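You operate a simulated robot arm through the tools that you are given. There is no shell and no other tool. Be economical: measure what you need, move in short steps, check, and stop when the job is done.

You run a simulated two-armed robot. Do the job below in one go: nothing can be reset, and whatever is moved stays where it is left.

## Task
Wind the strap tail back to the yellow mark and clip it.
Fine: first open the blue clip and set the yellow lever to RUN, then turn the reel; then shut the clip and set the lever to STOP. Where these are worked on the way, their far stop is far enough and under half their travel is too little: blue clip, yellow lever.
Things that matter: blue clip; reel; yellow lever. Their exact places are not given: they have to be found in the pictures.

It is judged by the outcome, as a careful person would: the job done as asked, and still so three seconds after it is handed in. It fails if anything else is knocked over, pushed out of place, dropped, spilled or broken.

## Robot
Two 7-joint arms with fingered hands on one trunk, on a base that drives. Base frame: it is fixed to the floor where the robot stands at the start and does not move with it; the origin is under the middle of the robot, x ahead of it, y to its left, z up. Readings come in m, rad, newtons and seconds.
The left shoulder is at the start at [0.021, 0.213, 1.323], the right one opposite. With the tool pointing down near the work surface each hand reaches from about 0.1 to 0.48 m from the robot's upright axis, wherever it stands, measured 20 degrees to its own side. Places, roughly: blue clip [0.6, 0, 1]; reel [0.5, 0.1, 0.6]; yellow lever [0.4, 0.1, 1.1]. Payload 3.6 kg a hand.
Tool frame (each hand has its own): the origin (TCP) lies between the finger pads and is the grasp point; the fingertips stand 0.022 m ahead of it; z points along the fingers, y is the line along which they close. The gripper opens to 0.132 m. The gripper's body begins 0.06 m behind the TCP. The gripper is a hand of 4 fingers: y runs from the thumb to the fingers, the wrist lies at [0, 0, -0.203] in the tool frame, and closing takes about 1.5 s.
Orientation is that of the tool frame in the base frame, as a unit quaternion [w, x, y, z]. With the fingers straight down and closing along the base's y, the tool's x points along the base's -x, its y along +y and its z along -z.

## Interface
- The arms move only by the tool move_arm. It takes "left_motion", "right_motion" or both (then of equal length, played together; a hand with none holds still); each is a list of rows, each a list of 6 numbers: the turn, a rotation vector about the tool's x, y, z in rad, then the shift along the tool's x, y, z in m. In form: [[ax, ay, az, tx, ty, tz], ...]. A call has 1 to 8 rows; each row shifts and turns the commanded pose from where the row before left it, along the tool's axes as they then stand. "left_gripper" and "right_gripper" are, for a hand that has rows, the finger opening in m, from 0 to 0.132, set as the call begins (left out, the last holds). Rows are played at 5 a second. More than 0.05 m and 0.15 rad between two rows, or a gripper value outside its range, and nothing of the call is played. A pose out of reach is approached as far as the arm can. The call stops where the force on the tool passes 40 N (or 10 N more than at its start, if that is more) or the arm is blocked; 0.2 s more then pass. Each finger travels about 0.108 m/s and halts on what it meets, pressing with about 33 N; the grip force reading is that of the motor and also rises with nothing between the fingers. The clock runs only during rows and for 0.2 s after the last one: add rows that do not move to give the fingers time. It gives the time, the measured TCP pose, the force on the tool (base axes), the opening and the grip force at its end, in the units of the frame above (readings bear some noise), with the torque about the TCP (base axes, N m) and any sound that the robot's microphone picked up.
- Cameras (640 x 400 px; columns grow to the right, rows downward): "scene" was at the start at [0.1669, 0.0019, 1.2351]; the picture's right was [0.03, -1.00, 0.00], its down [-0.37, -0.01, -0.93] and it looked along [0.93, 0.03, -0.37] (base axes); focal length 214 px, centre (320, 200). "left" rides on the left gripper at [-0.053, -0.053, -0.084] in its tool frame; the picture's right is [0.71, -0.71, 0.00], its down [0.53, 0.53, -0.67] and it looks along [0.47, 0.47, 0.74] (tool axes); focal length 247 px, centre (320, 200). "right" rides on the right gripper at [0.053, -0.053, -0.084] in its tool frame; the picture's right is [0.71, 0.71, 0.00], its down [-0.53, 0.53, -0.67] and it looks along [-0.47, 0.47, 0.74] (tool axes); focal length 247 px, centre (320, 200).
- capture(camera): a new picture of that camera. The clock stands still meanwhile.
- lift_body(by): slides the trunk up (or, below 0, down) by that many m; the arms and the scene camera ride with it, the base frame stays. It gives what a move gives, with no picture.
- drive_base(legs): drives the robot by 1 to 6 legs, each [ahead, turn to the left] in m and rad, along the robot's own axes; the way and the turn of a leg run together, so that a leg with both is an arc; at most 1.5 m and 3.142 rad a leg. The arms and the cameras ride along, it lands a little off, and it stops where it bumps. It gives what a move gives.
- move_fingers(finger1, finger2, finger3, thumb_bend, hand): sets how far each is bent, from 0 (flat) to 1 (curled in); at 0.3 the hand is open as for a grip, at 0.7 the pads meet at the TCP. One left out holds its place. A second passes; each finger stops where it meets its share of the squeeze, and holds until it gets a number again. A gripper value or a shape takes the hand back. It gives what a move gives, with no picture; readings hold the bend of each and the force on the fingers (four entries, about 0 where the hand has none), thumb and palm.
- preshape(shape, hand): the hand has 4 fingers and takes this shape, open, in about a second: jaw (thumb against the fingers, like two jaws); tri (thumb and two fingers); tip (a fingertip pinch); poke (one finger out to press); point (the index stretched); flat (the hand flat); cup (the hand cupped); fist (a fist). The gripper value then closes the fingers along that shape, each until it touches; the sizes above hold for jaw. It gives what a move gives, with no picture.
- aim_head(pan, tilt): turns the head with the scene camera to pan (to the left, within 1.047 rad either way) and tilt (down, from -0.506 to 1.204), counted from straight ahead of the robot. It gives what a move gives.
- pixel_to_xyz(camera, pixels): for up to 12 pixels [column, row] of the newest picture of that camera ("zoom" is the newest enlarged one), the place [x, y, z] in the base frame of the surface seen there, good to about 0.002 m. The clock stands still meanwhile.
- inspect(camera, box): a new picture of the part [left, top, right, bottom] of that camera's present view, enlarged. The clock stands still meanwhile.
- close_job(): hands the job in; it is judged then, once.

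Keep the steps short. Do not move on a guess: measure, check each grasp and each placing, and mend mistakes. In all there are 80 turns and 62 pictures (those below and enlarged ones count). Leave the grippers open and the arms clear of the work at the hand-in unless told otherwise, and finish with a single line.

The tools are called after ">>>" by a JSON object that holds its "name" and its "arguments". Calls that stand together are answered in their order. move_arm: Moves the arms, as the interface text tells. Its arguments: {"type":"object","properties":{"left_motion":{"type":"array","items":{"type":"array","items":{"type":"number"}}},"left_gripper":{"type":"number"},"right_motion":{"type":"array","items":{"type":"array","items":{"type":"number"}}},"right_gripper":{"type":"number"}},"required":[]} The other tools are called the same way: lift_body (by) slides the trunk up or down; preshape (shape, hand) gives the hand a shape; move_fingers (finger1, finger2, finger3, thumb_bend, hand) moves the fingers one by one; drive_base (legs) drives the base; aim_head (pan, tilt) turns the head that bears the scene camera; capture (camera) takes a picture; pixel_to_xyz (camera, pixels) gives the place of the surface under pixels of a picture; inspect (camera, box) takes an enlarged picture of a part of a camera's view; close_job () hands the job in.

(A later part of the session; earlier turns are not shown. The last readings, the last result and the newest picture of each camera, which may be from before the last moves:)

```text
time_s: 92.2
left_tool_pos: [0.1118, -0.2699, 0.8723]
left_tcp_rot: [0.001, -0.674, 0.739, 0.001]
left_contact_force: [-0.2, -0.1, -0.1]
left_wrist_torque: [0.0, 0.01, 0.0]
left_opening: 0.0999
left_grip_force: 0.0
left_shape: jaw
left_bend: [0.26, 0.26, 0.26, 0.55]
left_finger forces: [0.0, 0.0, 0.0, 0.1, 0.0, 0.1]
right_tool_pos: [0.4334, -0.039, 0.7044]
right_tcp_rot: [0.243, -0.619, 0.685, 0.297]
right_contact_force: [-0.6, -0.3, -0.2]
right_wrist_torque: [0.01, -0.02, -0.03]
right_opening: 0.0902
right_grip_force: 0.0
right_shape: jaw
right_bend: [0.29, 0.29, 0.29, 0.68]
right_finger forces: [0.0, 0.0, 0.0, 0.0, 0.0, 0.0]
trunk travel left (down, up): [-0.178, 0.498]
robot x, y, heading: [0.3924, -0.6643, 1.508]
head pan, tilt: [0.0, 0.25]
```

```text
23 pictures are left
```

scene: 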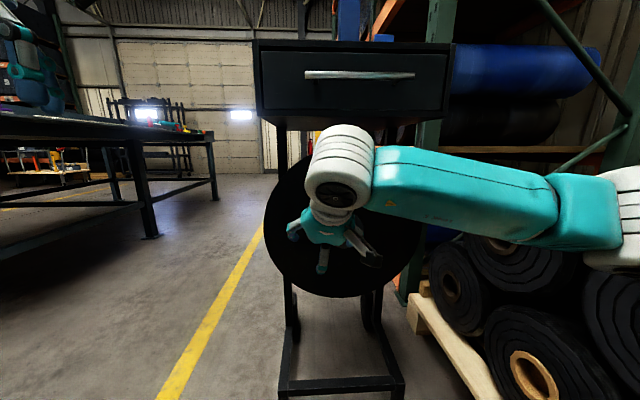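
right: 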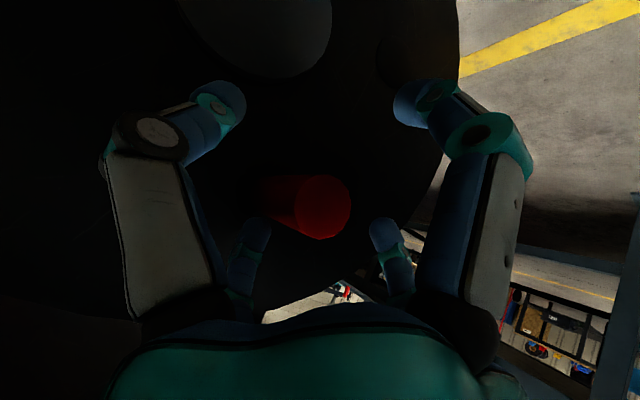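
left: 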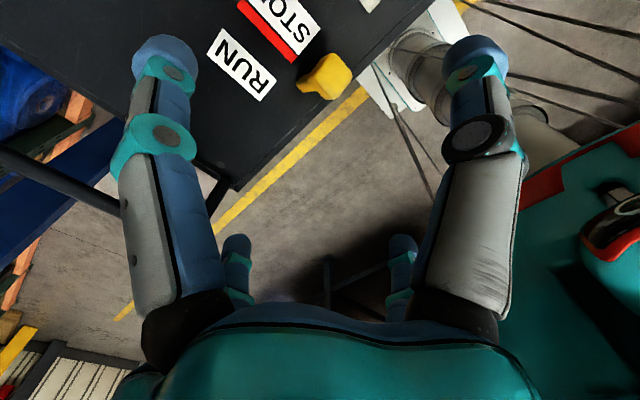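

The peg's end is at the grasp point. I'll narrow the digits, advance 0.02 m more and close.

>>> {"name": "move_arm", "arguments": {"right_motion": [[0, 0, 0, 0, 0, 0], [0, 0, 0, 0, 0, 0], [0, 0, 0, -0.007, 0.0006, 0.007], [0, 0, 0, -0.007, 0.0006, 0.007], [0, 0, 0, 0, 0, 0]], "right_gripper": 0.06}}

>>> {"name": "move_arm", "arguments": {"right_motion": [[0, 0, 0, 0, 0, 0], [0, 0, 0, 0, 0, 0], [0, 0, 0, 0, 0, 0], [0, 0, 0, 0, 0, 0]], "right_gripper": 0.0}}

>>> {"name": "capture", "arguments": {"camera": "right"}}

```text
time_s: 93.3
left_tool_pos: [0.1108, -0.2697, 0.8716]
left_tcp_rot: [0.001, -0.674, 0.738, 0.001]
left_contact_force: [-0.3, 0.1, -0.1]
left_wrist_torque: [-0.02, 0.02, 0.01]
left_opening: 0.1
left_grip_force: 0.1
left_shape: jaw
left_bend: [0.26, 0.26, 0.26, 0.55]
left_finger forces: [0.0, 0.0, 0.0, 0.1, 0.0, 0.1]
right_tool_pos: [0.4335, -0.0208, 0.7044]
right_tcp_rot: [0.243, -0.619, 0.686, 0.297]
right_contact_force: [0.3, 0.7, 0.1]
right_wrist_torque: [0.01, -0.02, -0.02]
right_opening: 0.0605
right_grip_force: 0.0
right_shape: jaw
right_bend: [0.38, 0.38, 0.38, 0.7]
right_finger forces: [0.1, 0.0, 0.1, 0.0, 0.0, 0.0]
trunk travel left (down, up): [-0.178, 0.498]
robot x, y, heading: [0.3958, -0.6621, 1.511]
head pan, tilt: [0.0, 0.25]
```

```text
time_s: 94.3
left_tool_pos: [0.1111, -0.2696, 0.8701]
left_tcp_rot: [0.0, -0.674, 0.739, 0.001]
left_contact_force: [0.0, 0.0, -0.4]
left_wrist_torque: [-0.02, -0.02, -0.01]
left_opening: 0.1002
left_grip_force: 0.1
left_shape: jaw
left_bend: [0.26, 0.26, 0.26, 0.55]
left_finger forces: [0.0, 0.0, 0.0, 0.1, 0.0, 0.1]
right_tool_pos: [0.4338, -0.0202, 0.703]
right_tcp_rot: [0.243, -0.619, 0.685, 0.297]
right_contact_force: [5.9, -5.0, -6.7]
right_wrist_torque: [1.72, 0.02, -0.31]
right_opening: 0.0213
right_grip_force: 33.4
right_shape: jaw
right_bend: [0.79, 0.78, 0.39, 0.7]
right_finger forces: [31.0, 29.7, 40.0, 0.0, 27.0, 0.0]
trunk travel left (down, up): [-0.178, 0.498]
robot x, y, heading: [0.3916, -0.6621, 1.506]
head pan, tilt: [0.0, 0.25]
```

```text
22 pictures are left
```

right: 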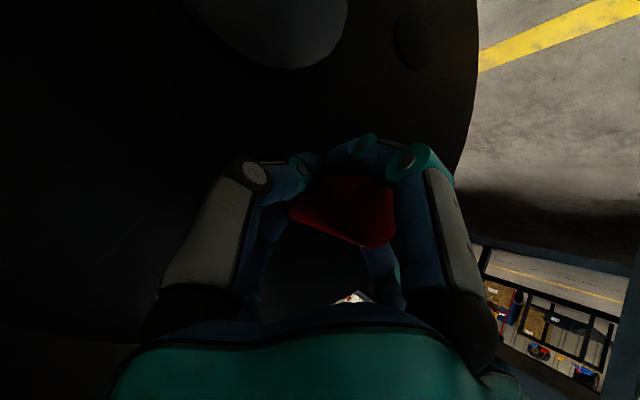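

The peg is gripped on all sides. I'll turn the reel in arc steps with the top moving to +x, starting with 24°.

>>> {"name": "move_arm", "arguments": {"right_motion": [[0, 0, 0, -0.0073, -0.0142, -0.0062], [0, 0, 0, -0.0059, -0.0153, -0.0046], [0, 0, 0, -0.0043, -0.0161, -0.003]]}}

>>> {"name": "capture", "arguments": {"camera": "scene"}}

```text
time_s: 95.2
left_tool_pos: [0.1119, -0.2706, 0.8719]
left_tcp_rot: [-0.001, -0.674, 0.738, 0.001]
left_contact_force: [0.9, -0.1, 0.4]
left_wrist_torque: [-0.02, 0.02, 0.0]
left_opening: 0.0998
left_grip_force: 0.2
left_shape: jaw
left_bend: [0.26, 0.26, 0.26, 0.55]
left_finger forces: [0.0, 0.1, 0.0, 0.0, 0.1, 0.1]
right_tool_pos: [0.4827, -0.0194, 0.7201]
right_tcp_rot: [0.243, -0.618, 0.687, 0.296]
right_contact_force: [1.3, -6.0, -8.6]
right_wrist_torque: [1.29, 0.31, -0.69]
right_opening: 0.0196
right_grip_force: 32.7
right_shape: jaw
right_bend: [0.79, 0.78, 0.81, 0.74]
right_finger forces: [22.4, 28.2, 46.2, 0.1, 29.3, 0.0]
trunk travel left (down, up): [-0.178, 0.498]
robot x, y, heading: [0.3907, -0.668, 1.51]
head pan, tilt: [0.0, 0.25]
```

```text
21 pictures are left
```

scene: 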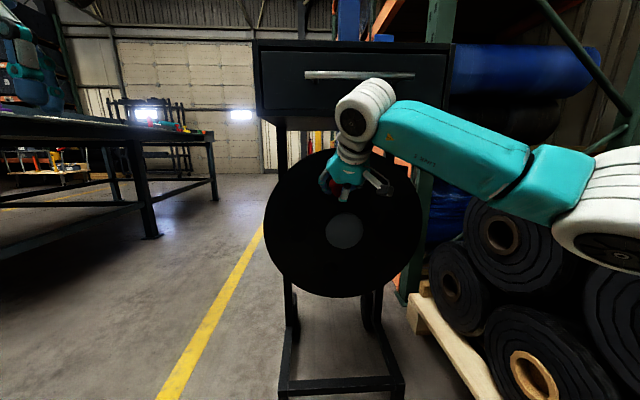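

It turns easily at about 10 N. I'll do the remaining 25°.

>>> {"name": "move_arm", "arguments": {"right_motion": [[0, 0, 0, -0.0028, -0.0168, -0.0014], [0, 0, 0, -0.0011, -0.017, 0.0003], [0, 0, 0, 0.0007, -0.019, 0.0023]]}}

>>> {"name": "capture", "arguments": {"camera": "right"}}

```text
time_s: 96.0
left_tool_pos: [0.1112, -0.2703, 0.8716]
left_tcp_rot: [0.0, -0.674, 0.739, 0.001]
left_contact_force: [0.0, 0.3, 0.0]
left_wrist_torque: [0.02, -0.04, 0.01]
left_opening: 0.0999
left_grip_force: 0.0
left_shape: jaw
left_bend: [0.26, 0.26, 0.26, 0.55]
left_finger forces: [0.0, 0.1, 0.0, 0.0, 0.1, 0.0]
right_tool_pos: [0.5351, -0.0187, 0.7148]
right_tcp_rot: [0.242, -0.619, 0.686, 0.296]
right_contact_force: [1.5, 3.2, -2.7]
right_wrist_torque: [-0.01, 0.06, -0.09]
right_opening: 0.0151
right_grip_force: 32.8
right_shape: jaw
right_bend: [0.8, 0.78, 0.86, 0.77]
right_finger forces: [0.1, 27.0, 34.5, 0.0, 0.0, 0.0]
trunk travel left (down, up): [-0.178, 0.498]
robot x, y, heading: [0.391, -0.6631, 1.518]
head pan, tilt: [0.0, 0.25]
```

```text
20 pictures are left
```

right: 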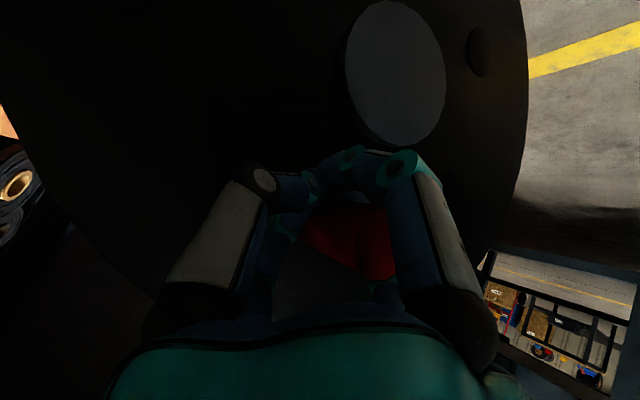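

The grip has slipped somewhat. I'll open the hand, drive straight back and raise the trunk to see the tail on the top.

>>> {"name": "move_arm", "arguments": {"right_motion": [[0, 0, 0, 0, 0, 0], [0, 0, 0, 0, 0, 0], [0, 0, 0, 0, 0, 0], [0, 0, 0, 0, 0, 0]], "right_gripper": 0.09}}

>>> {"name": "drive_base", "arguments": {"legs": [[-0.15, 0]]}}

>>> {"name": "lift_body", "arguments": {"by": 0.4}}

>>> {"name": "aim_head", "arguments": {"pan": 0.0, "tilt": 0.4}}

>>> {"name": "inspect", "arguments": {"camera": "scene", "box": [240, 100, 480, 300]}}

```text
time_s: 97.0
left_tool_pos: [0.1111, -0.2701, 0.8706]
left_tcp_rot: [0.0, -0.674, 0.739, 0.001]
left_contact_force: [0.1, -0.2, -1.5]
left_wrist_torque: [0.0, 0.01, 0.0]
left_opening: 0.1001
left_grip_force: 0.0
left_shape: jaw
left_bend: [0.26, 0.26, 0.26, 0.55]
left_finger forces: [0.0, 0.0, 0.0, 0.0, 0.1, 0.1]
right_tool_pos: [0.533, -0.0189, 0.7151]
right_tcp_rot: [0.243, -0.619, 0.685, 0.298]
right_contact_force: [-0.3, -3.3, -0.5]
right_wrist_torque: [0.12, -0.02, 0.01]
right_opening: 0.0876
right_grip_force: 0.0
right_shape: jaw
right_bend: [0.29, 0.29, 0.32, 0.68]
right_finger forces: [0.0, 0.1, 4.1, 0.1, 0.0, 0.0]
trunk travel left (down, up): [-0.178, 0.498]
robot x, y, heading: [0.3946, -0.6649, 1.509]
head pan, tilt: [0.0, 0.25]
```

```text
time_s: 98.3
left_tool_pos: [0.1034, -0.4181, 0.8722]
left_tcp_rot: [0.0, -0.672, 0.74, 0.0]
left_contact_force: [0.0, -0.2, 0.9]
left_wrist_torque: [-0.01, 0.01, -0.03]
left_opening: 0.0998
left_grip_force: 0.1
left_shape: jaw
left_bend: [0.26, 0.26, 0.26, 0.55]
left_finger forces: [0.0, 0.1, 0.1, 0.1, 0.0, 0.0]
right_tool_pos: [0.5271, -0.1674, 0.717]
right_tcp_rot: [0.244, -0.617, 0.687, 0.297]
right_contact_force: [-0.1, 0.0, -0.8]
right_wrist_torque: [0.05, 0.01, 0.0]
right_opening: 0.0898
right_grip_force: 0.1
right_shape: jaw
right_bend: [0.29, 0.29, 0.29, 0.68]
right_finger forces: [0.0, 0.0, 0.0, 0.0, 0.0, 0.1]
trunk travel left (down, up): [-0.178, 0.498]
robot x, y, heading: [0.3857, -0.8161, 1.503]
head pan, tilt: [0.0, 0.25]
```

```text
time_s: 102.1
left_tool_pos: [0.1045, -0.4163, 1.2718]
left_tcp_rot: [0.0, -0.672, 0.741, 0.001]
left_contact_force: [-0.7, 0.1, -0.1]
left_wrist_torque: [0.0, -0.04, -0.02]
left_opening: 0.1003
left_grip_force: 0.1
left_shape: jaw
left_bend: [0.26, 0.26, 0.26, 0.55]
left_finger forces: [0.0, 0.0, 0.0, 0.0, 0.0, 0.1]
right_tool_pos: [0.5258, -0.1676, 1.1168]
right_tcp_rot: [0.243, -0.618, 0.687, 0.296]
right_contact_force: [-0.4, -0.5, 0.4]
right_wrist_torque: [-0.01, 0.01, -0.03]
right_opening: 0.0897
right_grip_force: 0.0
right_shape: jaw
right_bend: [0.29, 0.29, 0.29, 0.68]
right_finger forces: [0.0, 0.0, 0.0, 0.0, 0.0, 0.1]
trunk travel left (down, up): [-0.578, 0.098]
robot x, y, heading: [0.3839, -0.8143, 1.504]
head pan, tilt: [0.0, 0.25]
```

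```text
time_s: 102.8
left_tool_pos: [0.104, -0.4157, 1.271]
left_tcp_rot: [0.001, -0.672, 0.74, 0.001]
left_contact_force: [0.3, -0.1, -0.4]
left_wrist_torque: [0.01, -0.02, 0.0]
left_opening: 0.1002
left_grip_force: 0.1
left_shape: jaw
left_bend: [0.26, 0.26, 0.26, 0.55]
left_finger forces: [0.0, 0.1, 0.0, 0.0, 0.0, 0.1]
right_tool_pos: [0.5272, -0.1671, 1.1174]
right_tcp_rot: [0.244, -0.618, 0.686, 0.297]
right_contact_force: [0.7, -0.5, 0.3]
right_wrist_torque: [0.01, 0.0, 0.0]
right_opening: 0.0896
right_grip_force: 0.0
right_shape: jaw
right_bend: [0.29, 0.29, 0.29, 0.68]
right_finger forces: [0.1, 0.0, 0.0, 0.0, 0.0, 0.1]
trunk travel left (down, up): [-0.578, 0.098]
robot x, y, heading: [0.3822, -0.8165, 1.501]
head pan, tilt: [0.0, 0.4]
```

```text
2.00 times, centred on (360, 200) of scene
```

zoom: 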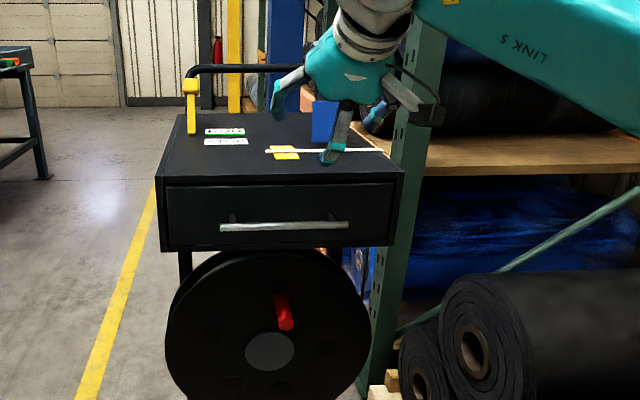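

The tail end is at (266,151), a bit left of the yellow mark. I'll measure the tail, the peg and the mark.

>>> {"name": "inspect", "arguments": {"camera": "scene", "box": [360, 160, 420, 195]}}

>>> {"name": "pixel_to_xyz", "arguments": {"camera": "scene", "pixels": [[373, 175], [374, 176], [376, 176], [383, 249], [386, 262], [380, 247]]}}

```text
10.67 times, centred on (390, 178) of scene
```

zoom: 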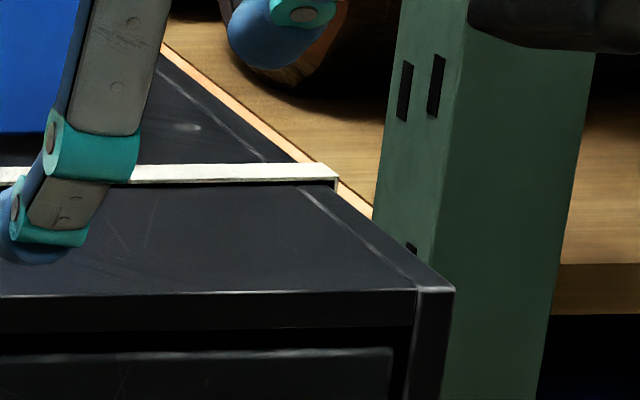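

```text
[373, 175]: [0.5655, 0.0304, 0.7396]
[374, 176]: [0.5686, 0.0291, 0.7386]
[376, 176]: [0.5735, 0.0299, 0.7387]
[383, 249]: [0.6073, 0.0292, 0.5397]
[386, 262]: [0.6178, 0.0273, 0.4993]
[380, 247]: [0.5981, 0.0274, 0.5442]
```

I mis-mapped the pixels. The tail lies at scene (333,175) and the peg at (342,256).

>>> {"name": "inspect", "arguments": {"camera": "scene", "box": [320, 165, 368, 190]}}

>>> {"name": "pixel_to_xyz", "arguments": {"camera": "scene", "pixels": [[334, 175], [336, 176], [339, 254], [345, 263], [338, 247], [327, 275]]}}

```text
13.33 times, centred on (344, 178) of scene
```

zoom: 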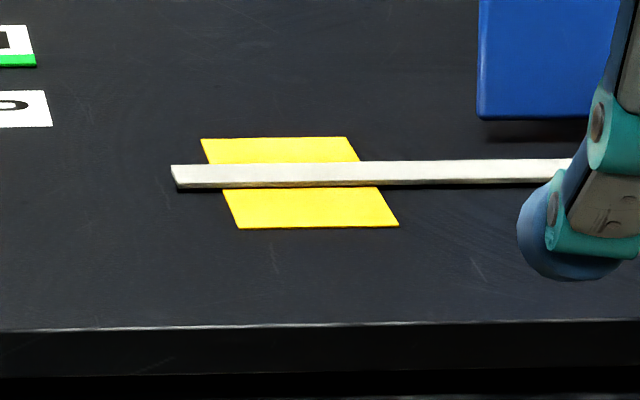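

```text
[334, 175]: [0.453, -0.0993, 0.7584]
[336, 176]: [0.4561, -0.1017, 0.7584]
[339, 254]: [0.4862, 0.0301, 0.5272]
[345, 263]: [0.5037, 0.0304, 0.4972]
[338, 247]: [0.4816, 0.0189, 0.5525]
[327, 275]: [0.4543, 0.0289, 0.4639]
```

pixel_to_xyz used an older full picture, so I'll measure on this zoom instead.

>>> {"name": "pixel_to_xyz", "arguments": {"camera": "zoom", "pixels": [[176, 175], [182, 170], [220, 178], [213, 150], [232, 205], [350, 150], [385, 205], [300, 173]]}}

>>> {"name": "capture", "arguments": {"camera": "scene"}}

>>> {"name": "pixel_to_xyz", "arguments": {"camera": "scene", "pixels": [[340, 253], [343, 262], [337, 248], [345, 256], [327, 275], [363, 256]]}}

```text
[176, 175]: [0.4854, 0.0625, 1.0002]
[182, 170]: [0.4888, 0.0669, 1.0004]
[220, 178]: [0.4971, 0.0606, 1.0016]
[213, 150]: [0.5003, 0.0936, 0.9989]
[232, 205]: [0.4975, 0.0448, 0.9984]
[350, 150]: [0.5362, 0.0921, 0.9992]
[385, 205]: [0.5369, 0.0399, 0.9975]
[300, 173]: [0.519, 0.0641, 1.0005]
```

```text
16 pictures are left
```

scene: 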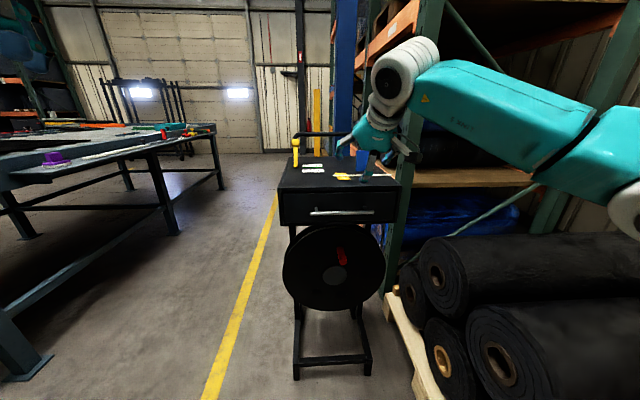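

```text
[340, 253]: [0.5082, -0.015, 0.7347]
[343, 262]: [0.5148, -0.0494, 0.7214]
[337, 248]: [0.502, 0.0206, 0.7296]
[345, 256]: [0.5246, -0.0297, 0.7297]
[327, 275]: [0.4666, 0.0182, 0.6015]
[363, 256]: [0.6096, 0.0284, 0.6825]
```

The tail end is at x 0.486 and the mark centre is 0.517, so it needs 0.031 m more, about 9.4° of reel. The peg is now at about (0.515, 0.722). I'll lower again, shift the hand to match, and drive forward around the peg.

>>> {"name": "lift_body", "arguments": {"by": -0.4}}

>>> {"name": "move_arm", "arguments": {"right_motion": [[0, 0, 0, -0.0005, 0.0203, -0.002], [0, 0, 0, 0, 0, 0]], "right_gripper": 0.09}}

>>> {"name": "drive_base", "arguments": {"legs": [[0.12, 0]]}}

>>> {"name": "capture", "arguments": {"camera": "right"}}

```text
time_s: 106.7
left_tool_pos: [0.1043, -0.4167, 0.8721]
left_tcp_rot: [0.001, -0.672, 0.741, 0.001]
left_contact_force: [0.1, 0.5, -0.1]
left_wrist_torque: [0.01, 0.0, -0.01]
left_opening: 0.1
left_grip_force: 0.1
left_shape: jaw
left_bend: [0.26, 0.26, 0.26, 0.55]
left_finger forces: [0.0, 0.0, 0.0, 0.0, 0.0, 0.0]
right_tool_pos: [0.5268, -0.1677, 0.7175]
right_tcp_rot: [0.243, -0.618, 0.686, 0.297]
right_contact_force: [0.3, -0.3, 0.9]
right_wrist_torque: [0.0, -0.01, 0.01]
right_opening: 0.0896
right_grip_force: 0.0
right_shape: jaw
right_bend: [0.29, 0.29, 0.29, 0.68]
right_finger forces: [0.0, 0.0, 0.1, 0.0, 0.0, 0.1]
trunk travel left (down, up): [-0.178, 0.498]
robot x, y, heading: [0.3826, -0.8135, 1.505]
head pan, tilt: [0.0, 0.4]
```

```text
time_s: 107.3
left_tool_pos: [0.1034, -0.4171, 0.8724]
left_tcp_rot: [0.0, -0.672, 0.741, 0.0]
left_contact_force: [1.4, 0.1, 0.6]
left_wrist_torque: [0.03, -0.01, 0.01]
left_opening: 0.0998
left_grip_force: 0.1
left_shape: jaw
left_bend: [0.26, 0.26, 0.26, 0.55]
left_finger forces: [0.1, 0.0, 0.0, 0.1, 0.1, 0.1]
right_tool_pos: [0.507, -0.1679, 0.7209]
right_tcp_rot: [0.243, -0.618, 0.686, 0.297]
right_contact_force: [-0.6, 0.6, -0.1]
right_wrist_torque: [-0.03, 0.01, -0.01]
right_opening: 0.0898
right_grip_force: 0.0
right_shape: jaw
right_bend: [0.29, 0.29, 0.29, 0.68]
right_finger forces: [0.0, 0.0, 0.0, 0.1, 0.0, 0.0]
trunk travel left (down, up): [-0.178, 0.498]
robot x, y, heading: [0.3815, -0.8134, 1.503]
head pan, tilt: [0.0, 0.4]
```

```text
time_s: 108.5
left_tool_pos: [0.112, -0.2964, 0.8718]
left_tcp_rot: [0.0, -0.672, 0.74, 0.001]
left_contact_force: [-0.1, -0.1, 1.3]
left_wrist_torque: [0.0, 0.02, 0.0]
left_opening: 0.1001
left_grip_force: 0.0
left_shape: jaw
left_bend: [0.26, 0.26, 0.26, 0.55]
left_finger forces: [0.1, 0.0, 0.0, 0.0, 0.1, 0.0]
right_tool_pos: [0.5158, -0.0468, 0.7204]
right_tcp_rot: [0.243, -0.618, 0.686, 0.297]
right_contact_force: [-0.8, 0.5, 0.5]
right_wrist_torque: [0.01, 0.01, 0.01]
right_opening: 0.0897
right_grip_force: 0.0
right_shape: jaw
right_bend: [0.29, 0.29, 0.29, 0.68]
right_finger forces: [0.0, 0.0, 0.0, 0.1, 0.0, 0.0]
trunk travel left (down, up): [-0.178, 0.498]
robot x, y, heading: [0.3911, -0.6924, 1.507]
head pan, tilt: [0.0, 0.4]
```

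```text
15 pictures are left
```

right: 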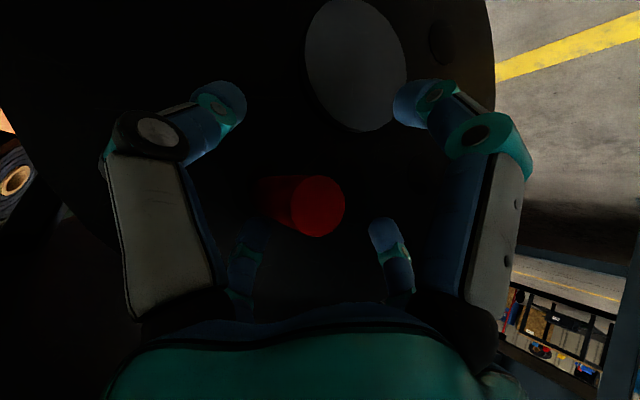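

The peg is centred at (318,206). I'll narrow, advance and grip again.

>>> {"name": "move_arm", "arguments": {"right_motion": [[0, 0, 0, 0, 0, 0], [0, 0, 0, 0, 0, 0], [0, 0, 0, -0.0088, 0.0007, 0.0088], [0, 0, 0, -0.0088, 0.0007, 0.0088], [0, 0, 0, 0, 0, 0]], "right_gripper": 0.06}}

>>> {"name": "move_arm", "arguments": {"right_motion": [[0, 0, 0, 0, 0, 0], [0, 0, 0, 0, 0, 0], [0, 0, 0, 0, 0, 0], [0, 0, 0, 0, 0, 0]], "right_gripper": 0.0}}

```text
time_s: 109.7
left_tool_pos: [0.111, -0.299, 0.8719]
left_tcp_rot: [0.0, -0.673, 0.739, 0.002]
left_contact_force: [0.1, -0.3, -0.8]
left_wrist_torque: [-0.02, -0.01, -0.03]
left_opening: 0.0998
left_grip_force: 0.0
left_shape: jaw
left_bend: [0.26, 0.26, 0.26, 0.55]
left_finger forces: [0.0, 0.0, 0.0, 0.0, 0.0, 0.0]
right_tool_pos: [0.5156, -0.0213, 0.7235]
right_tcp_rot: [0.244, -0.618, 0.686, 0.297]
right_contact_force: [1.7, -3.9, 7.7]
right_wrist_torque: [0.43, -0.02, -0.08]
right_opening: 0.062
right_grip_force: 0.1
right_shape: jaw
right_bend: [0.38, 0.38, 0.34, 0.7]
right_finger forces: [0.0, 0.1, 8.6, 0.0, 0.0, 0.1]
trunk travel left (down, up): [-0.178, 0.498]
robot x, y, heading: [0.3913, -0.6932, 1.506]
head pan, tilt: [0.0, 0.4]
```

```text
time_s: 110.7
left_tool_pos: [0.1113, -0.2973, 0.8718]
left_tcp_rot: [0.0, -0.673, 0.74, 0.0]
left_contact_force: [0.4, -1.4, 0.6]
left_wrist_torque: [0.04, -0.02, -0.02]
left_opening: 0.1
left_grip_force: 0.0
left_shape: jaw
left_bend: [0.26, 0.26, 0.26, 0.55]
left_finger forces: [0.1, 0.0, 0.1, 0.0, 0.0, 0.0]
right_tool_pos: [0.5151, -0.0222, 0.7196]
right_tcp_rot: [0.242, -0.619, 0.687, 0.295]
right_contact_force: [-1.5, -7.2, -11.8]
right_wrist_torque: [2.11, 0.14, -0.3]
right_opening: 0.0214
right_grip_force: 33.3
right_shape: jaw
right_bend: [0.75, 0.73, 0.3, 0.66]
right_finger forces: [32.9, 26.1, 43.9, 0.1, 29.6, 0.0]
trunk travel left (down, up): [-0.178, 0.498]
robot x, y, heading: [0.394, -0.6938, 1.507]
head pan, tilt: [0.0, 0.4]
```

It's gripped. I'll turn the remaining ~10°.

>>> {"name": "move_arm", "arguments": {"right_motion": [[0, 0, 0, 0, -0.0121, 0.001], [0, 0, 0, 0.0014, -0.0123, 0.0024], [0, 0, 0, 0, 0, 0]]}}

>>> {"name": "capture", "arguments": {"camera": "right"}}

```text
time_s: 111.5
left_tool_pos: [0.1111, -0.296, 0.8711]
left_tcp_rot: [0.001, -0.673, 0.74, 0.0]
left_contact_force: [0.0, 0.3, -0.5]
left_wrist_torque: [-0.01, -0.03, 0.01]
left_opening: 0.0999
left_grip_force: 0.1
left_shape: jaw
left_bend: [0.26, 0.26, 0.26, 0.55]
left_finger forces: [0.0, 0.0, 0.0, 0.0, 0.0, 0.0]
right_tool_pos: [0.5383, -0.0226, 0.7124]
right_tcp_rot: [0.241, -0.619, 0.687, 0.295]
right_contact_force: [-12.4, -12.7, -24.7]
right_wrist_torque: [2.05, 0.47, -0.98]
right_opening: 0.0203
right_grip_force: 32.9
right_shape: jaw
right_bend: [0.76, 0.73, 0.28, 0.67]
right_finger forces: [32.9, 25.4, 45.3, 0.0, 35.3, 0.0]
trunk travel left (down, up): [-0.178, 0.498]
robot x, y, heading: [0.39, -0.6962, 1.508]
head pan, tilt: [0.0, 0.4]
```

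```text
14 pictures are left
```

right: 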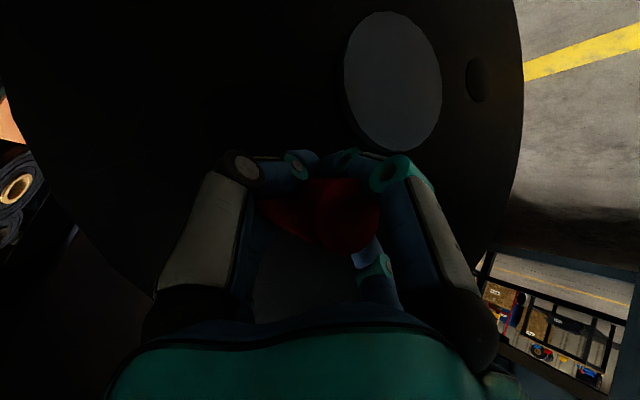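

The peg is still well held, at about x 0.536. I'll release, back off, raise, and check the tail.

>>> {"name": "move_arm", "arguments": {"right_motion": [[0, 0, 0, 0, 0, 0], [0, 0, 0, 0, 0, 0], [0, 0, 0, 0, 0, 0], [0, 0, 0, 0, 0, 0]], "right_gripper": 0.09}}

>>> {"name": "drive_base", "arguments": {"legs": [[-0.15, 0]]}}

>>> {"name": "lift_body", "arguments": {"by": 0.4}}

>>> {"name": "inspect", "arguments": {"camera": "scene", "box": [310, 160, 374, 200]}}

```text
time_s: 112.5
left_tool_pos: [0.1113, -0.2974, 0.8725]
left_tcp_rot: [0.0, -0.672, 0.741, 0.001]
left_contact_force: [0.1, -0.1, 0.4]
left_wrist_torque: [-0.01, 0.02, -0.01]
left_opening: 0.1003
left_grip_force: 0.0
left_shape: jaw
left_bend: [0.26, 0.26, 0.26, 0.55]
left_finger forces: [0.1, 0.0, 0.0, 0.1, 0.1, 0.0]
right_tool_pos: [0.5403, -0.0207, 0.7179]
right_tcp_rot: [0.244, -0.617, 0.686, 0.298]
right_contact_force: [0.7, -3.1, 1.4]
right_wrist_torque: [0.07, -0.01, -0.03]
right_opening: 0.0888
right_grip_force: 0.2
right_shape: jaw
right_bend: [0.29, 0.29, 0.3, 0.68]
right_finger forces: [0.0, 0.1, 3.0, 0.0, 0.0, 0.0]
trunk travel left (down, up): [-0.178, 0.498]
robot x, y, heading: [0.3883, -0.6926, 1.511]
head pan, tilt: [0.0, 0.4]
```

```text
time_s: 113.9
left_tool_pos: [0.1018, -0.4456, 0.8728]
left_tcp_rot: [0.001, -0.673, 0.74, 0.001]
left_contact_force: [0.5, -0.5, -0.6]
left_wrist_torque: [0.0, 0.01, 0.02]
left_opening: 0.0998
left_grip_force: 0.1
left_shape: jaw
left_bend: [0.26, 0.26, 0.26, 0.55]
left_finger forces: [0.0, 0.1, 0.1, 0.0, 0.1, 0.0]
right_tool_pos: [0.5289, -0.169, 0.717]
right_tcp_rot: [0.243, -0.619, 0.685, 0.298]
right_contact_force: [0.6, 0.7, 0.4]
right_wrist_torque: [-0.03, 0.03, 0.0]
right_opening: 0.0898
right_grip_force: 0.1
right_shape: jaw
right_bend: [0.29, 0.29, 0.29, 0.68]
right_finger forces: [0.0, 0.0, 0.0, 0.1, 0.0, 0.0]
trunk travel left (down, up): [-0.178, 0.498]
robot x, y, heading: [0.383, -0.8448, 1.508]
head pan, tilt: [0.0, 0.4]
```

```text
time_s: 117.7
left_tool_pos: [0.1007, -0.446, 1.2726]
left_tcp_rot: [0.001, -0.673, 0.74, 0.001]
left_contact_force: [-0.1, 0.0, 0.2]
left_wrist_torque: [0.01, 0.01, -0.03]
left_opening: 0.0998
left_grip_force: 0.0
left_shape: jaw
left_bend: [0.26, 0.26, 0.26, 0.55]
left_finger forces: [0.0, 0.0, 0.1, 0.1, 0.1, 0.0]
right_tool_pos: [0.5298, -0.1692, 1.1167]
right_tcp_rot: [0.243, -0.618, 0.686, 0.297]
right_contact_force: [-0.3, -0.1, -1.0]
right_wrist_torque: [0.02, -0.01, -0.01]
right_opening: 0.0897
right_grip_force: 0.1
right_shape: jaw
right_bend: [0.29, 0.29, 0.29, 0.68]
right_finger forces: [0.0, 0.0, 0.0, 0.1, 0.0, 0.1]
trunk travel left (down, up): [-0.578, 0.098]
robot x, y, heading: [0.381, -0.8422, 1.509]
head pan, tilt: [0.0, 0.4]
```

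```text
10.00 times, centred on (342, 180) of scene
```

zoom: 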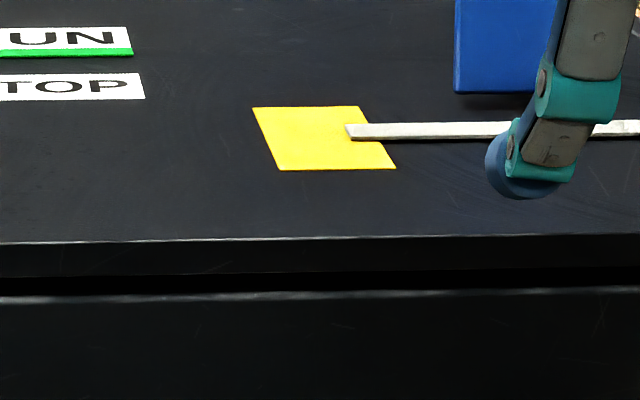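

The tail end is on the mark but toward its right edge. I'll measure it.

>>> {"name": "pixel_to_xyz", "arguments": {"camera": "zoom", "pixels": [[351, 131], [355, 128], [358, 136], [264, 130], [270, 150], [372, 120], [383, 150], [420, 130]]}}

```text
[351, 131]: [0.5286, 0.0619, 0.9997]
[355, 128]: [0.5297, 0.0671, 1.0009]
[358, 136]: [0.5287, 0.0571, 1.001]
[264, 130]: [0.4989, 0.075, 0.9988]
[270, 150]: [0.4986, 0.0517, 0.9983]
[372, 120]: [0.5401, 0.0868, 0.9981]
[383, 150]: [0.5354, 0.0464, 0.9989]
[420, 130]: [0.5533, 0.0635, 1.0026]
```

The end is at 0.529 and the mark runs 0.4975–0.537, so it's inside the mark but 0.011 m past centre. A small correction back of about 3.3° is worthwhile. The peg should now be at (0.5425, 0.7147). I'll lower and drive in again.

>>> {"name": "lift_body", "arguments": {"by": -0.4}}

>>> {"name": "drive_base", "arguments": {"legs": [[0.12, 0]]}}

>>> {"name": "capture", "arguments": {"camera": "right"}}

```text
time_s: 121.5
left_tool_pos: [0.1013, -0.4451, 0.8723]
left_tcp_rot: [0.001, -0.673, 0.74, 0.001]
left_contact_force: [-0.8, 0.5, -0.5]
left_wrist_torque: [0.01, 0.01, -0.02]
left_opening: 0.0997
left_grip_force: 0.0
left_shape: jaw
left_bend: [0.26, 0.26, 0.26, 0.55]
left_finger forces: [0.0, 0.1, 0.0, 0.0, 0.0, 0.0]
right_tool_pos: [0.5294, -0.1696, 0.7176]
right_tcp_rot: [0.244, -0.618, 0.686, 0.297]
right_contact_force: [-0.7, 0.1, -0.4]
right_wrist_torque: [-0.01, 0.01, -0.01]
right_opening: 0.0896
right_grip_force: 0.1
right_shape: jaw
right_bend: [0.29, 0.29, 0.29, 0.68]
right_finger forces: [0.0, 0.1, 0.0, 0.1, 0.0, 0.1]
trunk travel left (down, up): [-0.178, 0.498]
robot x, y, heading: [0.3808, -0.8393, 1.51]
head pan, tilt: [0.0, 0.4]
```

```text
time_s: 122.8
left_tool_pos: [0.1095, -0.3252, 0.8721]
left_tcp_rot: [0.001, -0.672, 0.74, 0.0]
left_contact_force: [0.1, 0.0, 0.3]
left_wrist_torque: [-0.03, -0.06, -0.01]
left_opening: 0.1
left_grip_force: 0.1
left_shape: jaw
left_bend: [0.26, 0.26, 0.26, 0.55]
left_finger forces: [0.0, 0.0, 0.1, 0.0, 0.0, 0.0]
right_tool_pos: [0.5381, -0.0498, 0.7156]
right_tcp_rot: [0.243, -0.618, 0.687, 0.297]
right_contact_force: [-0.1, -0.1, 0.6]
right_wrist_torque: [0.0, 0.01, -0.01]
right_opening: 0.0897
right_grip_force: 0.0
right_shape: jaw
right_bend: [0.29, 0.29, 0.29, 0.68]
right_finger forces: [0.1, 0.1, 0.1, 0.0, 0.0, 0.0]
trunk travel left (down, up): [-0.178, 0.498]
robot x, y, heading: [0.3871, -0.7212, 1.5]
head pan, tilt: [0.0, 0.4]
```

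```text
12 pictures are left
```

right: 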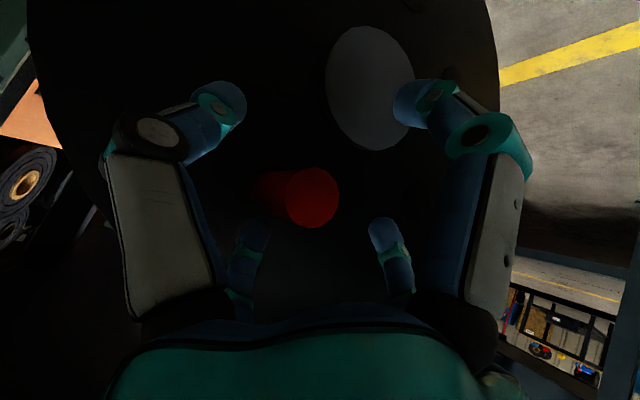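

The peg is centred at (312,198). I'll advance, grip, turn back a little, and release.

>>> {"name": "move_arm", "arguments": {"right_motion": [[0, 0, 0, 0, -0.003, 0], [0, 0, 0, 0, 0, 0], [0, 0, 0, -0.0098, 0.0008, 0.0099], [0, 0, 0, -0.0098, 0.0008, 0.0099], [0, 0, 0, 0, 0, 0]], "right_gripper": 0.06}}

>>> {"name": "move_arm", "arguments": {"right_motion": [[0, 0, 0, 0, 0, 0], [0, 0, 0, 0, 0, 0], [0, 0, 0, 0, 0, 0], [0, 0, 0, 0, 0, 0], [0, 0, 0, -0.0006, 0.0046, -0.0009], [0, 0, 0, -0.0005, 0.0046, -0.0009], [0, 0, 0, 0, 0, 0]], "right_gripper": 0.0}}

>>> {"name": "move_arm", "arguments": {"right_motion": [[0, 0, 0, 0, 0, 0], [0, 0, 0, 0, 0, 0], [0, 0, 0, 0, 0, 0], [0, 0, 0, 0, 0, 0]], "right_gripper": 0.09}}

>>> {"name": "drive_base", "arguments": {"legs": [[-0.15, 0]]}}

>>> {"name": "lift_body", "arguments": {"by": 0.4}}

>>> {"name": "inspect", "arguments": {"camera": "scene", "box": [310, 160, 374, 200]}}

```text
time_s: 124.0
left_tool_pos: [0.1087, -0.3265, 0.8744]
left_tcp_rot: [0.001, -0.673, 0.74, 0.001]
left_contact_force: [0.0, 0.1, 0.5]
left_wrist_torque: [0.01, -0.03, -0.01]
left_opening: 0.1001
left_grip_force: 0.0
left_shape: jaw
left_bend: [0.26, 0.26, 0.26, 0.55]
left_finger forces: [0.0, 0.0, 0.1, 0.0, 0.0, 0.0]
right_tool_pos: [0.5415, -0.0233, 0.7189]
right_tcp_rot: [0.244, -0.618, 0.686, 0.297]
right_contact_force: [-0.1, -1.9, 3.4]
right_wrist_torque: [0.21, -0.02, -0.05]
right_opening: 0.0611
right_grip_force: 0.2
right_shape: jaw
right_bend: [0.38, 0.38, 0.36, 0.7]
right_finger forces: [0.0, 0.0, 4.0, 0.0, 0.1, 0.1]
trunk travel left (down, up): [-0.178, 0.498]
robot x, y, heading: [0.3909, -0.7203, 1.508]
head pan, tilt: [0.0, 0.4]
```

```text
time_s: 125.6
left_tool_pos: [0.1099, -0.3256, 0.873]
left_tcp_rot: [0.0, -0.673, 0.74, 0.001]
left_contact_force: [-0.2, 0.1, 0.4]
left_wrist_torque: [0.03, 0.01, 0.04]
left_opening: 0.1
left_grip_force: 0.0
left_shape: jaw
left_bend: [0.26, 0.26, 0.26, 0.55]
left_finger forces: [0.1, 0.1, 0.1, 0.0, 0.0, 0.0]
right_tool_pos: [0.5332, -0.0233, 0.7201]
right_tcp_rot: [0.243, -0.619, 0.686, 0.296]
right_contact_force: [4.2, -9.1, -9.0]
right_wrist_torque: [1.81, -0.69, 0.37]
right_opening: 0.0261
right_grip_force: 32.4
right_shape: jaw
right_bend: [0.77, 0.74, 0.34, 0.7]
right_finger forces: [30.7, 30.2, 44.7, 0.1, 30.0, 0.1]
trunk travel left (down, up): [-0.178, 0.498]
robot x, y, heading: [0.3894, -0.7249, 1.501]
head pan, tilt: [0.0, 0.4]
```

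```text
time_s: 126.6
left_tool_pos: [0.1103, -0.3257, 0.8723]
left_tcp_rot: [0.001, -0.673, 0.74, 0.001]
left_contact_force: [0.0, 0.3, -0.1]
left_wrist_torque: [0.02, -0.01, 0.01]
left_opening: 0.1
left_grip_force: 0.1
left_shape: jaw
left_bend: [0.26, 0.26, 0.26, 0.55]
left_finger forces: [0.0, 0.0, 0.1, 0.0, 0.1, 0.0]
right_tool_pos: [0.5321, -0.0227, 0.72]
right_tcp_rot: [0.244, -0.618, 0.686, 0.297]
right_contact_force: [0.2, -1.2, -0.3]
right_wrist_torque: [0.04, 0.01, 0.02]
right_opening: 0.0894
right_grip_force: 0.1
right_shape: jaw
right_bend: [0.29, 0.29, 0.3, 0.68]
right_finger forces: [0.0, 0.0, 1.2, 0.1, 0.0, 0.0]
trunk travel left (down, up): [-0.178, 0.498]
robot x, y, heading: [0.3903, -0.7224, 1.508]
head pan, tilt: [0.0, 0.4]
```

```text
time_s: 127.9
left_tool_pos: [0.099, -0.4723, 0.8733]
left_tcp_rot: [0.0, -0.673, 0.74, 0.001]
left_contact_force: [-0.6, 0.7, 0.1]
left_wrist_torque: [0.0, -0.02, 0.0]
left_opening: 0.0999
left_grip_force: 0.0
left_shape: jaw
left_bend: [0.26, 0.26, 0.26, 0.55]
left_finger forces: [0.1, 0.0, 0.0, 0.1, 0.1, 0.1]
right_tool_pos: [0.5205, -0.17, 0.7209]
right_tcp_rot: [0.243, -0.619, 0.686, 0.297]
right_contact_force: [-0.2, 0.8, 0.2]
right_wrist_torque: [0.04, 0.02, -0.01]
right_opening: 0.0898
right_grip_force: 0.0
right_shape: jaw
right_bend: [0.29, 0.29, 0.29, 0.68]
right_finger forces: [0.0, 0.0, 0.0, 0.0, 0.0, 0.0]
trunk travel left (down, up): [-0.178, 0.498]
robot x, y, heading: [0.382, -0.8691, 1.507]
head pan, tilt: [0.0, 0.4]
```

```text
time_s: 131.8
left_tool_pos: [0.0993, -0.4735, 1.274]
left_tcp_rot: [0.0, -0.673, 0.739, 0.001]
left_contact_force: [0.7, 0.7, 0.1]
left_wrist_torque: [0.0, -0.01, 0.02]
left_opening: 0.1
left_grip_force: 0.1
left_shape: jaw
left_bend: [0.26, 0.26, 0.26, 0.55]
left_finger forces: [0.0, 0.0, 0.0, 0.0, 0.0, 0.0]
right_tool_pos: [0.5218, -0.169, 1.1211]
right_tcp_rot: [0.243, -0.619, 0.685, 0.297]
right_contact_force: [0.3, 0.3, 0.0]
right_wrist_torque: [0.03, -0.01, 0.0]
right_opening: 0.0896
right_grip_force: 0.2
right_shape: jaw
right_bend: [0.29, 0.29, 0.29, 0.68]
right_finger forces: [0.1, 0.0, 0.0, 0.1, 0.0, 0.1]
trunk travel left (down, up): [-0.578, 0.098]
robot x, y, heading: [0.3785, -0.8675, 1.507]
head pan, tilt: [0.0, 0.4]
```

```text
10.00 times, centred on (342, 180) of scene
```

zoom: 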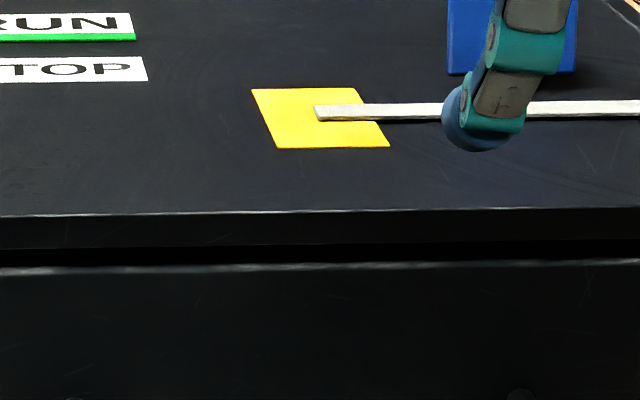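

The tail end now sits at about the middle of the mark. Next is the clip. I'll close the right fingers, bring the hand more upright and higher, and pull it back before driving in.

>>> {"name": "pixel_to_xyz", "arguments": {"camera": "zoom", "pixels": [[319, 112], [322, 108], [262, 110], [370, 100]]}}

>>> {"name": "move_arm", "arguments": {"right_motion": [[0, 0.1, 0, 0.0162, -0.0105, -0.0339], [0, 0.1, 0, 0.0196, -0.0105, -0.0321], [0, 0.1, 0, 0.0226, -0.0105, -0.03], [0, 0.1, 0, 0.0255, -0.0105, -0.0276], [0, 0.1, 0, 0.0281, -0.0105, -0.025], [0, 0, 0, 0, 0, 0]], "right_gripper": 0.0}}

```text
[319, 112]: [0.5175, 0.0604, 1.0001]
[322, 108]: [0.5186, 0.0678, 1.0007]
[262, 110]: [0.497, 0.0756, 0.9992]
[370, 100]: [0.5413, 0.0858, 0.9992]
```

```text
time_s: 133.2
left_tool_pos: [0.099, -0.4727, 1.274]
left_tcp_rot: [0.0, -0.673, 0.739, 0.001]
left_contact_force: [-0.3, -0.4, -0.2]
left_wrist_torque: [0.01, 0.03, 0.03]
left_opening: 0.0999
left_grip_force: 0.0
left_shape: jaw
left_bend: [0.26, 0.26, 0.26, 0.55]
left_finger forces: [0.0, 0.0, 0.0, 0.1, 0.0, 0.0]
right_tool_pos: [0.5697, -0.3502, 1.1772]
right_tcp_rot: [0.065, -0.673, 0.724, 0.135]
right_contact_force: [-0.1, -0.2, -0.1]
right_wrist_torque: [0.0, -0.03, -0.01]
right_opening: 0.0
right_grip_force: 33.2
right_shape: jaw
right_bend: [0.7, 0.7, 0.7, 0.7]
right_finger forces: [0.0, 0.0, 0.0, 0.1, 0.0, 0.0]
trunk travel left (down, up): [-0.578, 0.098]
robot x, y, heading: [0.383, -0.8671, 1.51]
head pan, tilt: [0.0, 0.4]
```

The tail end reads 0.5175, which is centred. I'll raise the trunk a bit and drive in so the closed fingers pass over the lid.

>>> {"name": "lift_body", "arguments": {"by": 0.04}}

>>> {"name": "drive_base", "arguments": {"legs": [[0.51, 0]]}}

>>> {"name": "aim_head", "arguments": {"pan": -0.3, "tilt": 0.6}}

>>> {"name": "capture", "arguments": {"camera": "scene"}}

```text
time_s: 134.0
left_tool_pos: [0.0994, -0.4728, 1.3139]
left_tcp_rot: [0.0, -0.674, 0.739, 0.001]
left_contact_force: [-0.4, 0.4, -0.6]
left_wrist_torque: [-0.01, 0.0, 0.02]
left_opening: 0.0999
left_grip_force: 0.1
left_shape: jaw
left_bend: [0.26, 0.26, 0.26, 0.55]
left_finger forces: [0.0, 0.0, 0.1, 0.1, 0.0, 0.0]
right_tool_pos: [0.5707, -0.3487, 1.2177]
right_tcp_rot: [0.065, -0.673, 0.724, 0.135]
right_contact_force: [-0.1, 0.3, -0.6]
right_wrist_torque: [-0.02, 0.0, 0.02]
right_opening: 0.0002
right_grip_force: 33.1
right_shape: jaw
right_bend: [0.7, 0.7, 0.7, 0.7]
right_finger forces: [0.0, 0.1, 0.0, 0.0, 0.0, 0.1]
trunk travel left (down, up): [-0.618, 0.058]
robot x, y, heading: [0.3821, -0.8686, 1.511]
head pan, tilt: [0.0, 0.4]
```

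```text
time_s: 136.9
left_tool_pos: [0.1285, 0.0318, 1.3142]
left_tcp_rot: [0.001, -0.674, 0.739, 0.001]
left_contact_force: [-0.4, -0.3, 0.1]
left_wrist_torque: [-0.03, 0.01, -0.01]
left_opening: 0.0998
left_grip_force: 0.0
left_shape: jaw
left_bend: [0.26, 0.26, 0.26, 0.55]
left_finger forces: [0.1, 0.0, 0.0, 0.0, 0.0, 0.1]
right_tool_pos: [0.6003, 0.1557, 1.2188]
right_tcp_rot: [0.065, -0.673, 0.724, 0.135]
right_contact_force: [-0.2, 0.1, -0.7]
right_wrist_torque: [-0.02, 0.01, 0.03]
right_opening: 0.0
right_grip_force: 32.8
right_shape: jaw
right_bend: [0.7, 0.7, 0.7, 0.7]
right_finger forces: [0.1, 0.0, 0.0, 0.1, 0.0, 0.1]
trunk travel left (down, up): [-0.618, 0.058]
robot x, y, heading: [0.4103, -0.3639, 1.508]
head pan, tilt: [0.0, 0.4]
```

```text
time_s: 137.7
left_tool_pos: [0.1301, 0.0299, 1.3149]
left_tcp_rot: [0.001, -0.674, 0.738, 0.001]
left_contact_force: [-0.2, 0.1, -0.4]
left_wrist_torque: [0.0, -0.03, -0.01]
left_opening: 0.1001
left_grip_force: 0.1
left_shape: jaw
left_bend: [0.26, 0.26, 0.26, 0.55]
left_finger forces: [0.0, 0.1, 0.0, 0.0, 0.0, 0.1]
right_tool_pos: [0.6001, 0.1564, 1.2185]
right_tcp_rot: [0.067, -0.674, 0.724, 0.135]
right_contact_force: [0.1, 0.7, -0.1]
right_wrist_torque: [0.0, 0.01, 0.01]
right_opening: 0.0001
right_grip_force: 33.2
right_shape: jaw
right_bend: [0.7, 0.7, 0.7, 0.7]
right_finger forces: [0.0, 0.0, 0.0, 0.0, 0.1, 0.1]
trunk travel left (down, up): [-0.618, 0.058]
robot x, y, heading: [0.4079, -0.3668, 1.514]
head pan, tilt: [-0.3, 0.6]
```

```text
10 pictures are left
```

scene: 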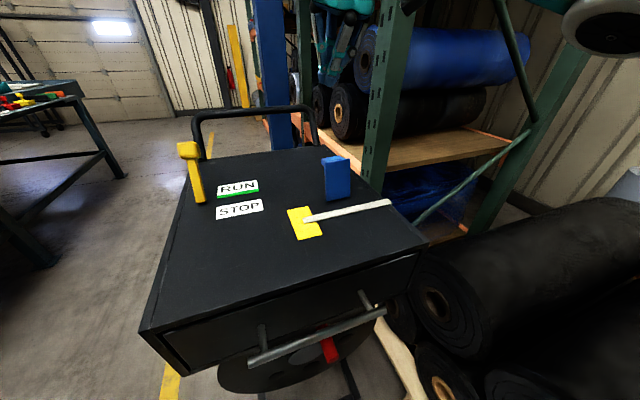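

The fingers are beyond and above the upright lid. I'll measure the lid before lowering behind it.

>>> {"name": "pixel_to_xyz", "arguments": {"camera": "scene", "pixels": [[332, 161], [336, 157], [346, 160], [336, 180], [338, 197], [345, 195], [340, 158], [188, 150], [197, 185]]}}

```text
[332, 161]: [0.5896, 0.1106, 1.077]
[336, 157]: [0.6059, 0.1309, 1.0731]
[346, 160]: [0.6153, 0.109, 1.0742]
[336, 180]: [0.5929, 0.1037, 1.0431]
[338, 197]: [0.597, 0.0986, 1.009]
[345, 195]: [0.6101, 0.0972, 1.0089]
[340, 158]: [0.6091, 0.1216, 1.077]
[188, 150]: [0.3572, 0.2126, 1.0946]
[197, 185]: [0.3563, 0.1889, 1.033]
```

The tab tip reaches y≈0.145 and z≈1.077. I'll move to y≈0.188, lower behind it, then pull toward -y.

>>> {"name": "move_arm", "arguments": {"right_motion": [[0, 0, 0, -0.0306, 0.0019, 0.0091], [0, 0, 0, 0.0132, -0.0051, 0.0453], [0, 0, 0, 0.0132, -0.0051, 0.0453], [0, 0, 0, 0.0132, -0.0051, 0.0453]]}}

>>> {"name": "inspect", "arguments": {"camera": "scene", "box": [260, 80, 420, 240]}}

```text
time_s: 138.7
left_tool_pos: [0.1299, 0.0302, 1.316]
left_tcp_rot: [0.001, -0.675, 0.738, 0.001]
left_contact_force: [-0.3, -1.3, 0.0]
left_wrist_torque: [-0.02, 0.05, -0.02]
left_opening: 0.0997
left_grip_force: 0.0
left_shape: jaw
left_bend: [0.26, 0.26, 0.26, 0.55]
left_finger forces: [0.0, 0.1, 0.0, 0.1, 0.0, 0.0]
right_tool_pos: [0.604, 0.1854, 1.0742]
right_tcp_rot: [0.067, -0.674, 0.724, 0.135]
right_contact_force: [-0.2, -0.2, 0.1]
right_wrist_torque: [0.0, -0.02, 0.02]
right_opening: 0.0
right_grip_force: 33.2
right_shape: jaw
right_bend: [0.7, 0.7, 0.7, 0.7]
right_finger forces: [0.0, 0.1, 0.0, 0.0, 0.0, 0.1]
trunk travel left (down, up): [-0.618, 0.058]
robot x, y, heading: [0.4084, -0.3649, 1.509]
head pan, tilt: [-0.3, 0.6]
```

```text
2.50 times, centred on (340, 160) of scene
```

zoom: 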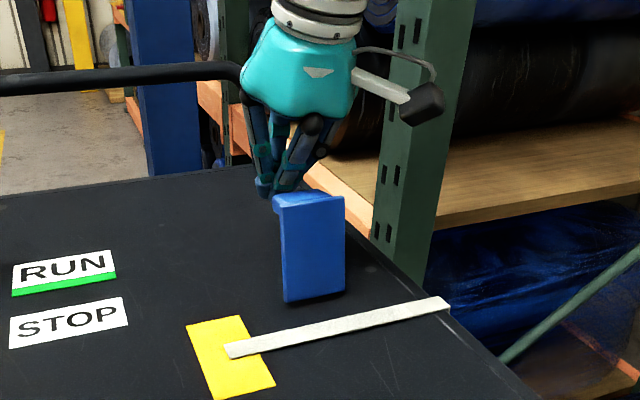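

The fingers are behind the lid. I'll pull toward -y in small steps.

>>> {"name": "move_arm", "arguments": {"right_motion": [[0, 0, 0, 0.0172, -0.0011, -0.0051], [0, 0, 0, 0.0172, -0.0011, -0.0051], [0, 0, 0, 0.0172, -0.0011, -0.0051], [0, 0, 0, 0.0172, -0.0011, -0.0051], [0, 0, 0, 0.0172, -0.0011, -0.0051], [0, 0, 0, 0.0172, -0.0011, -0.0051]]}}

>>> {"name": "inspect", "arguments": {"camera": "scene", "box": [260, 80, 420, 240]}}

```text
time_s: 140.1
left_tool_pos: [0.1299, 0.0301, 1.3148]
left_tcp_rot: [0.001, -0.674, 0.739, 0.001]
left_contact_force: [-0.7, -1.0, -0.1]
left_wrist_torque: [-0.02, -0.02, -0.01]
left_opening: 0.1
left_grip_force: 0.2
left_shape: jaw
left_bend: [0.26, 0.26, 0.26, 0.55]
left_finger forces: [0.0, 0.0, 0.0, 0.0, 0.1, 0.0]
right_tool_pos: [0.6011, 0.0795, 1.0779]
right_tcp_rot: [0.067, -0.674, 0.723, 0.136]
right_contact_force: [0.0, 0.1, -0.5]
right_wrist_torque: [0.04, 0.02, 0.01]
right_opening: 0.0
right_grip_force: 32.9
right_shape: jaw
right_bend: [0.7, 0.7, 0.7, 0.7]
right_finger forces: [0.0, 0.0, 0.0, 0.0, 0.0, 0.0]
trunk travel left (down, up): [-0.618, 0.058]
robot x, y, heading: [0.4093, -0.3616, 1.512]
head pan, tilt: [-0.3, 0.6]
```

```text
2.50 times, centred on (340, 160) of scene
```

zoom: 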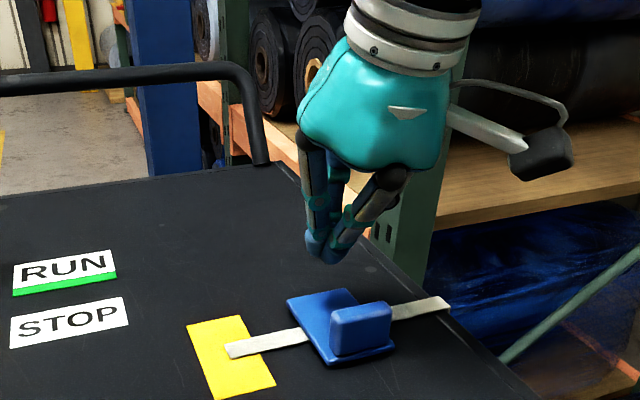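

The lid has swung shut. I'll press it down gently to be sure it's seated.

>>> {"name": "move_arm", "arguments": {"right_motion": [[0, 0, 0, 0.0134, -0.0008, -0.004], [0, 0, 0, 0.0083, -0.0032, 0.0286], [0, 0, 0, 0.0042, -0.0016, 0.0143], [0, 0, 0, 0.0014, -0.0005, 0.0048], [0, 0, 0, 0.0014, -0.0005, 0.0048]]}}

```text
time_s: 141.2
left_tool_pos: [0.1291, 0.0304, 1.3139]
left_tcp_rot: [0.001, -0.674, 0.738, 0.001]
left_contact_force: [-0.3, -0.5, -0.6]
left_wrist_torque: [-0.07, -0.03, -0.04]
left_opening: 0.1
left_grip_force: 0.1
left_shape: jaw
left_bend: [0.26, 0.26, 0.26, 0.55]
left_finger forces: [0.0, 0.0, 0.0, 0.0, 0.0, 0.1]
right_tool_pos: [0.6007, 0.0699, 1.0367]
right_tcp_rot: [0.071, -0.673, 0.722, 0.146]
right_contact_force: [2.4, -6.9, 21.7]
right_wrist_torque: [-0.2, -0.09, -0.02]
right_opening: 0.0
right_grip_force: 32.9
right_shape: jaw
right_bend: [0.7, 0.7, 0.7, 0.7]
right_finger forces: [0.1, 0.0, 0.0, 0.0, 0.0, 0.1]
trunk travel left (down, up): [-0.618, 0.058]
robot x, y, heading: [0.4146, -0.3672, 1.512]
head pan, tilt: [-0.3, 0.6]
stopped in row 5 (right hand): the force on the tool passed its limit at 48 N (the readings are from after the stop); the commanded pose is now the measured one
```

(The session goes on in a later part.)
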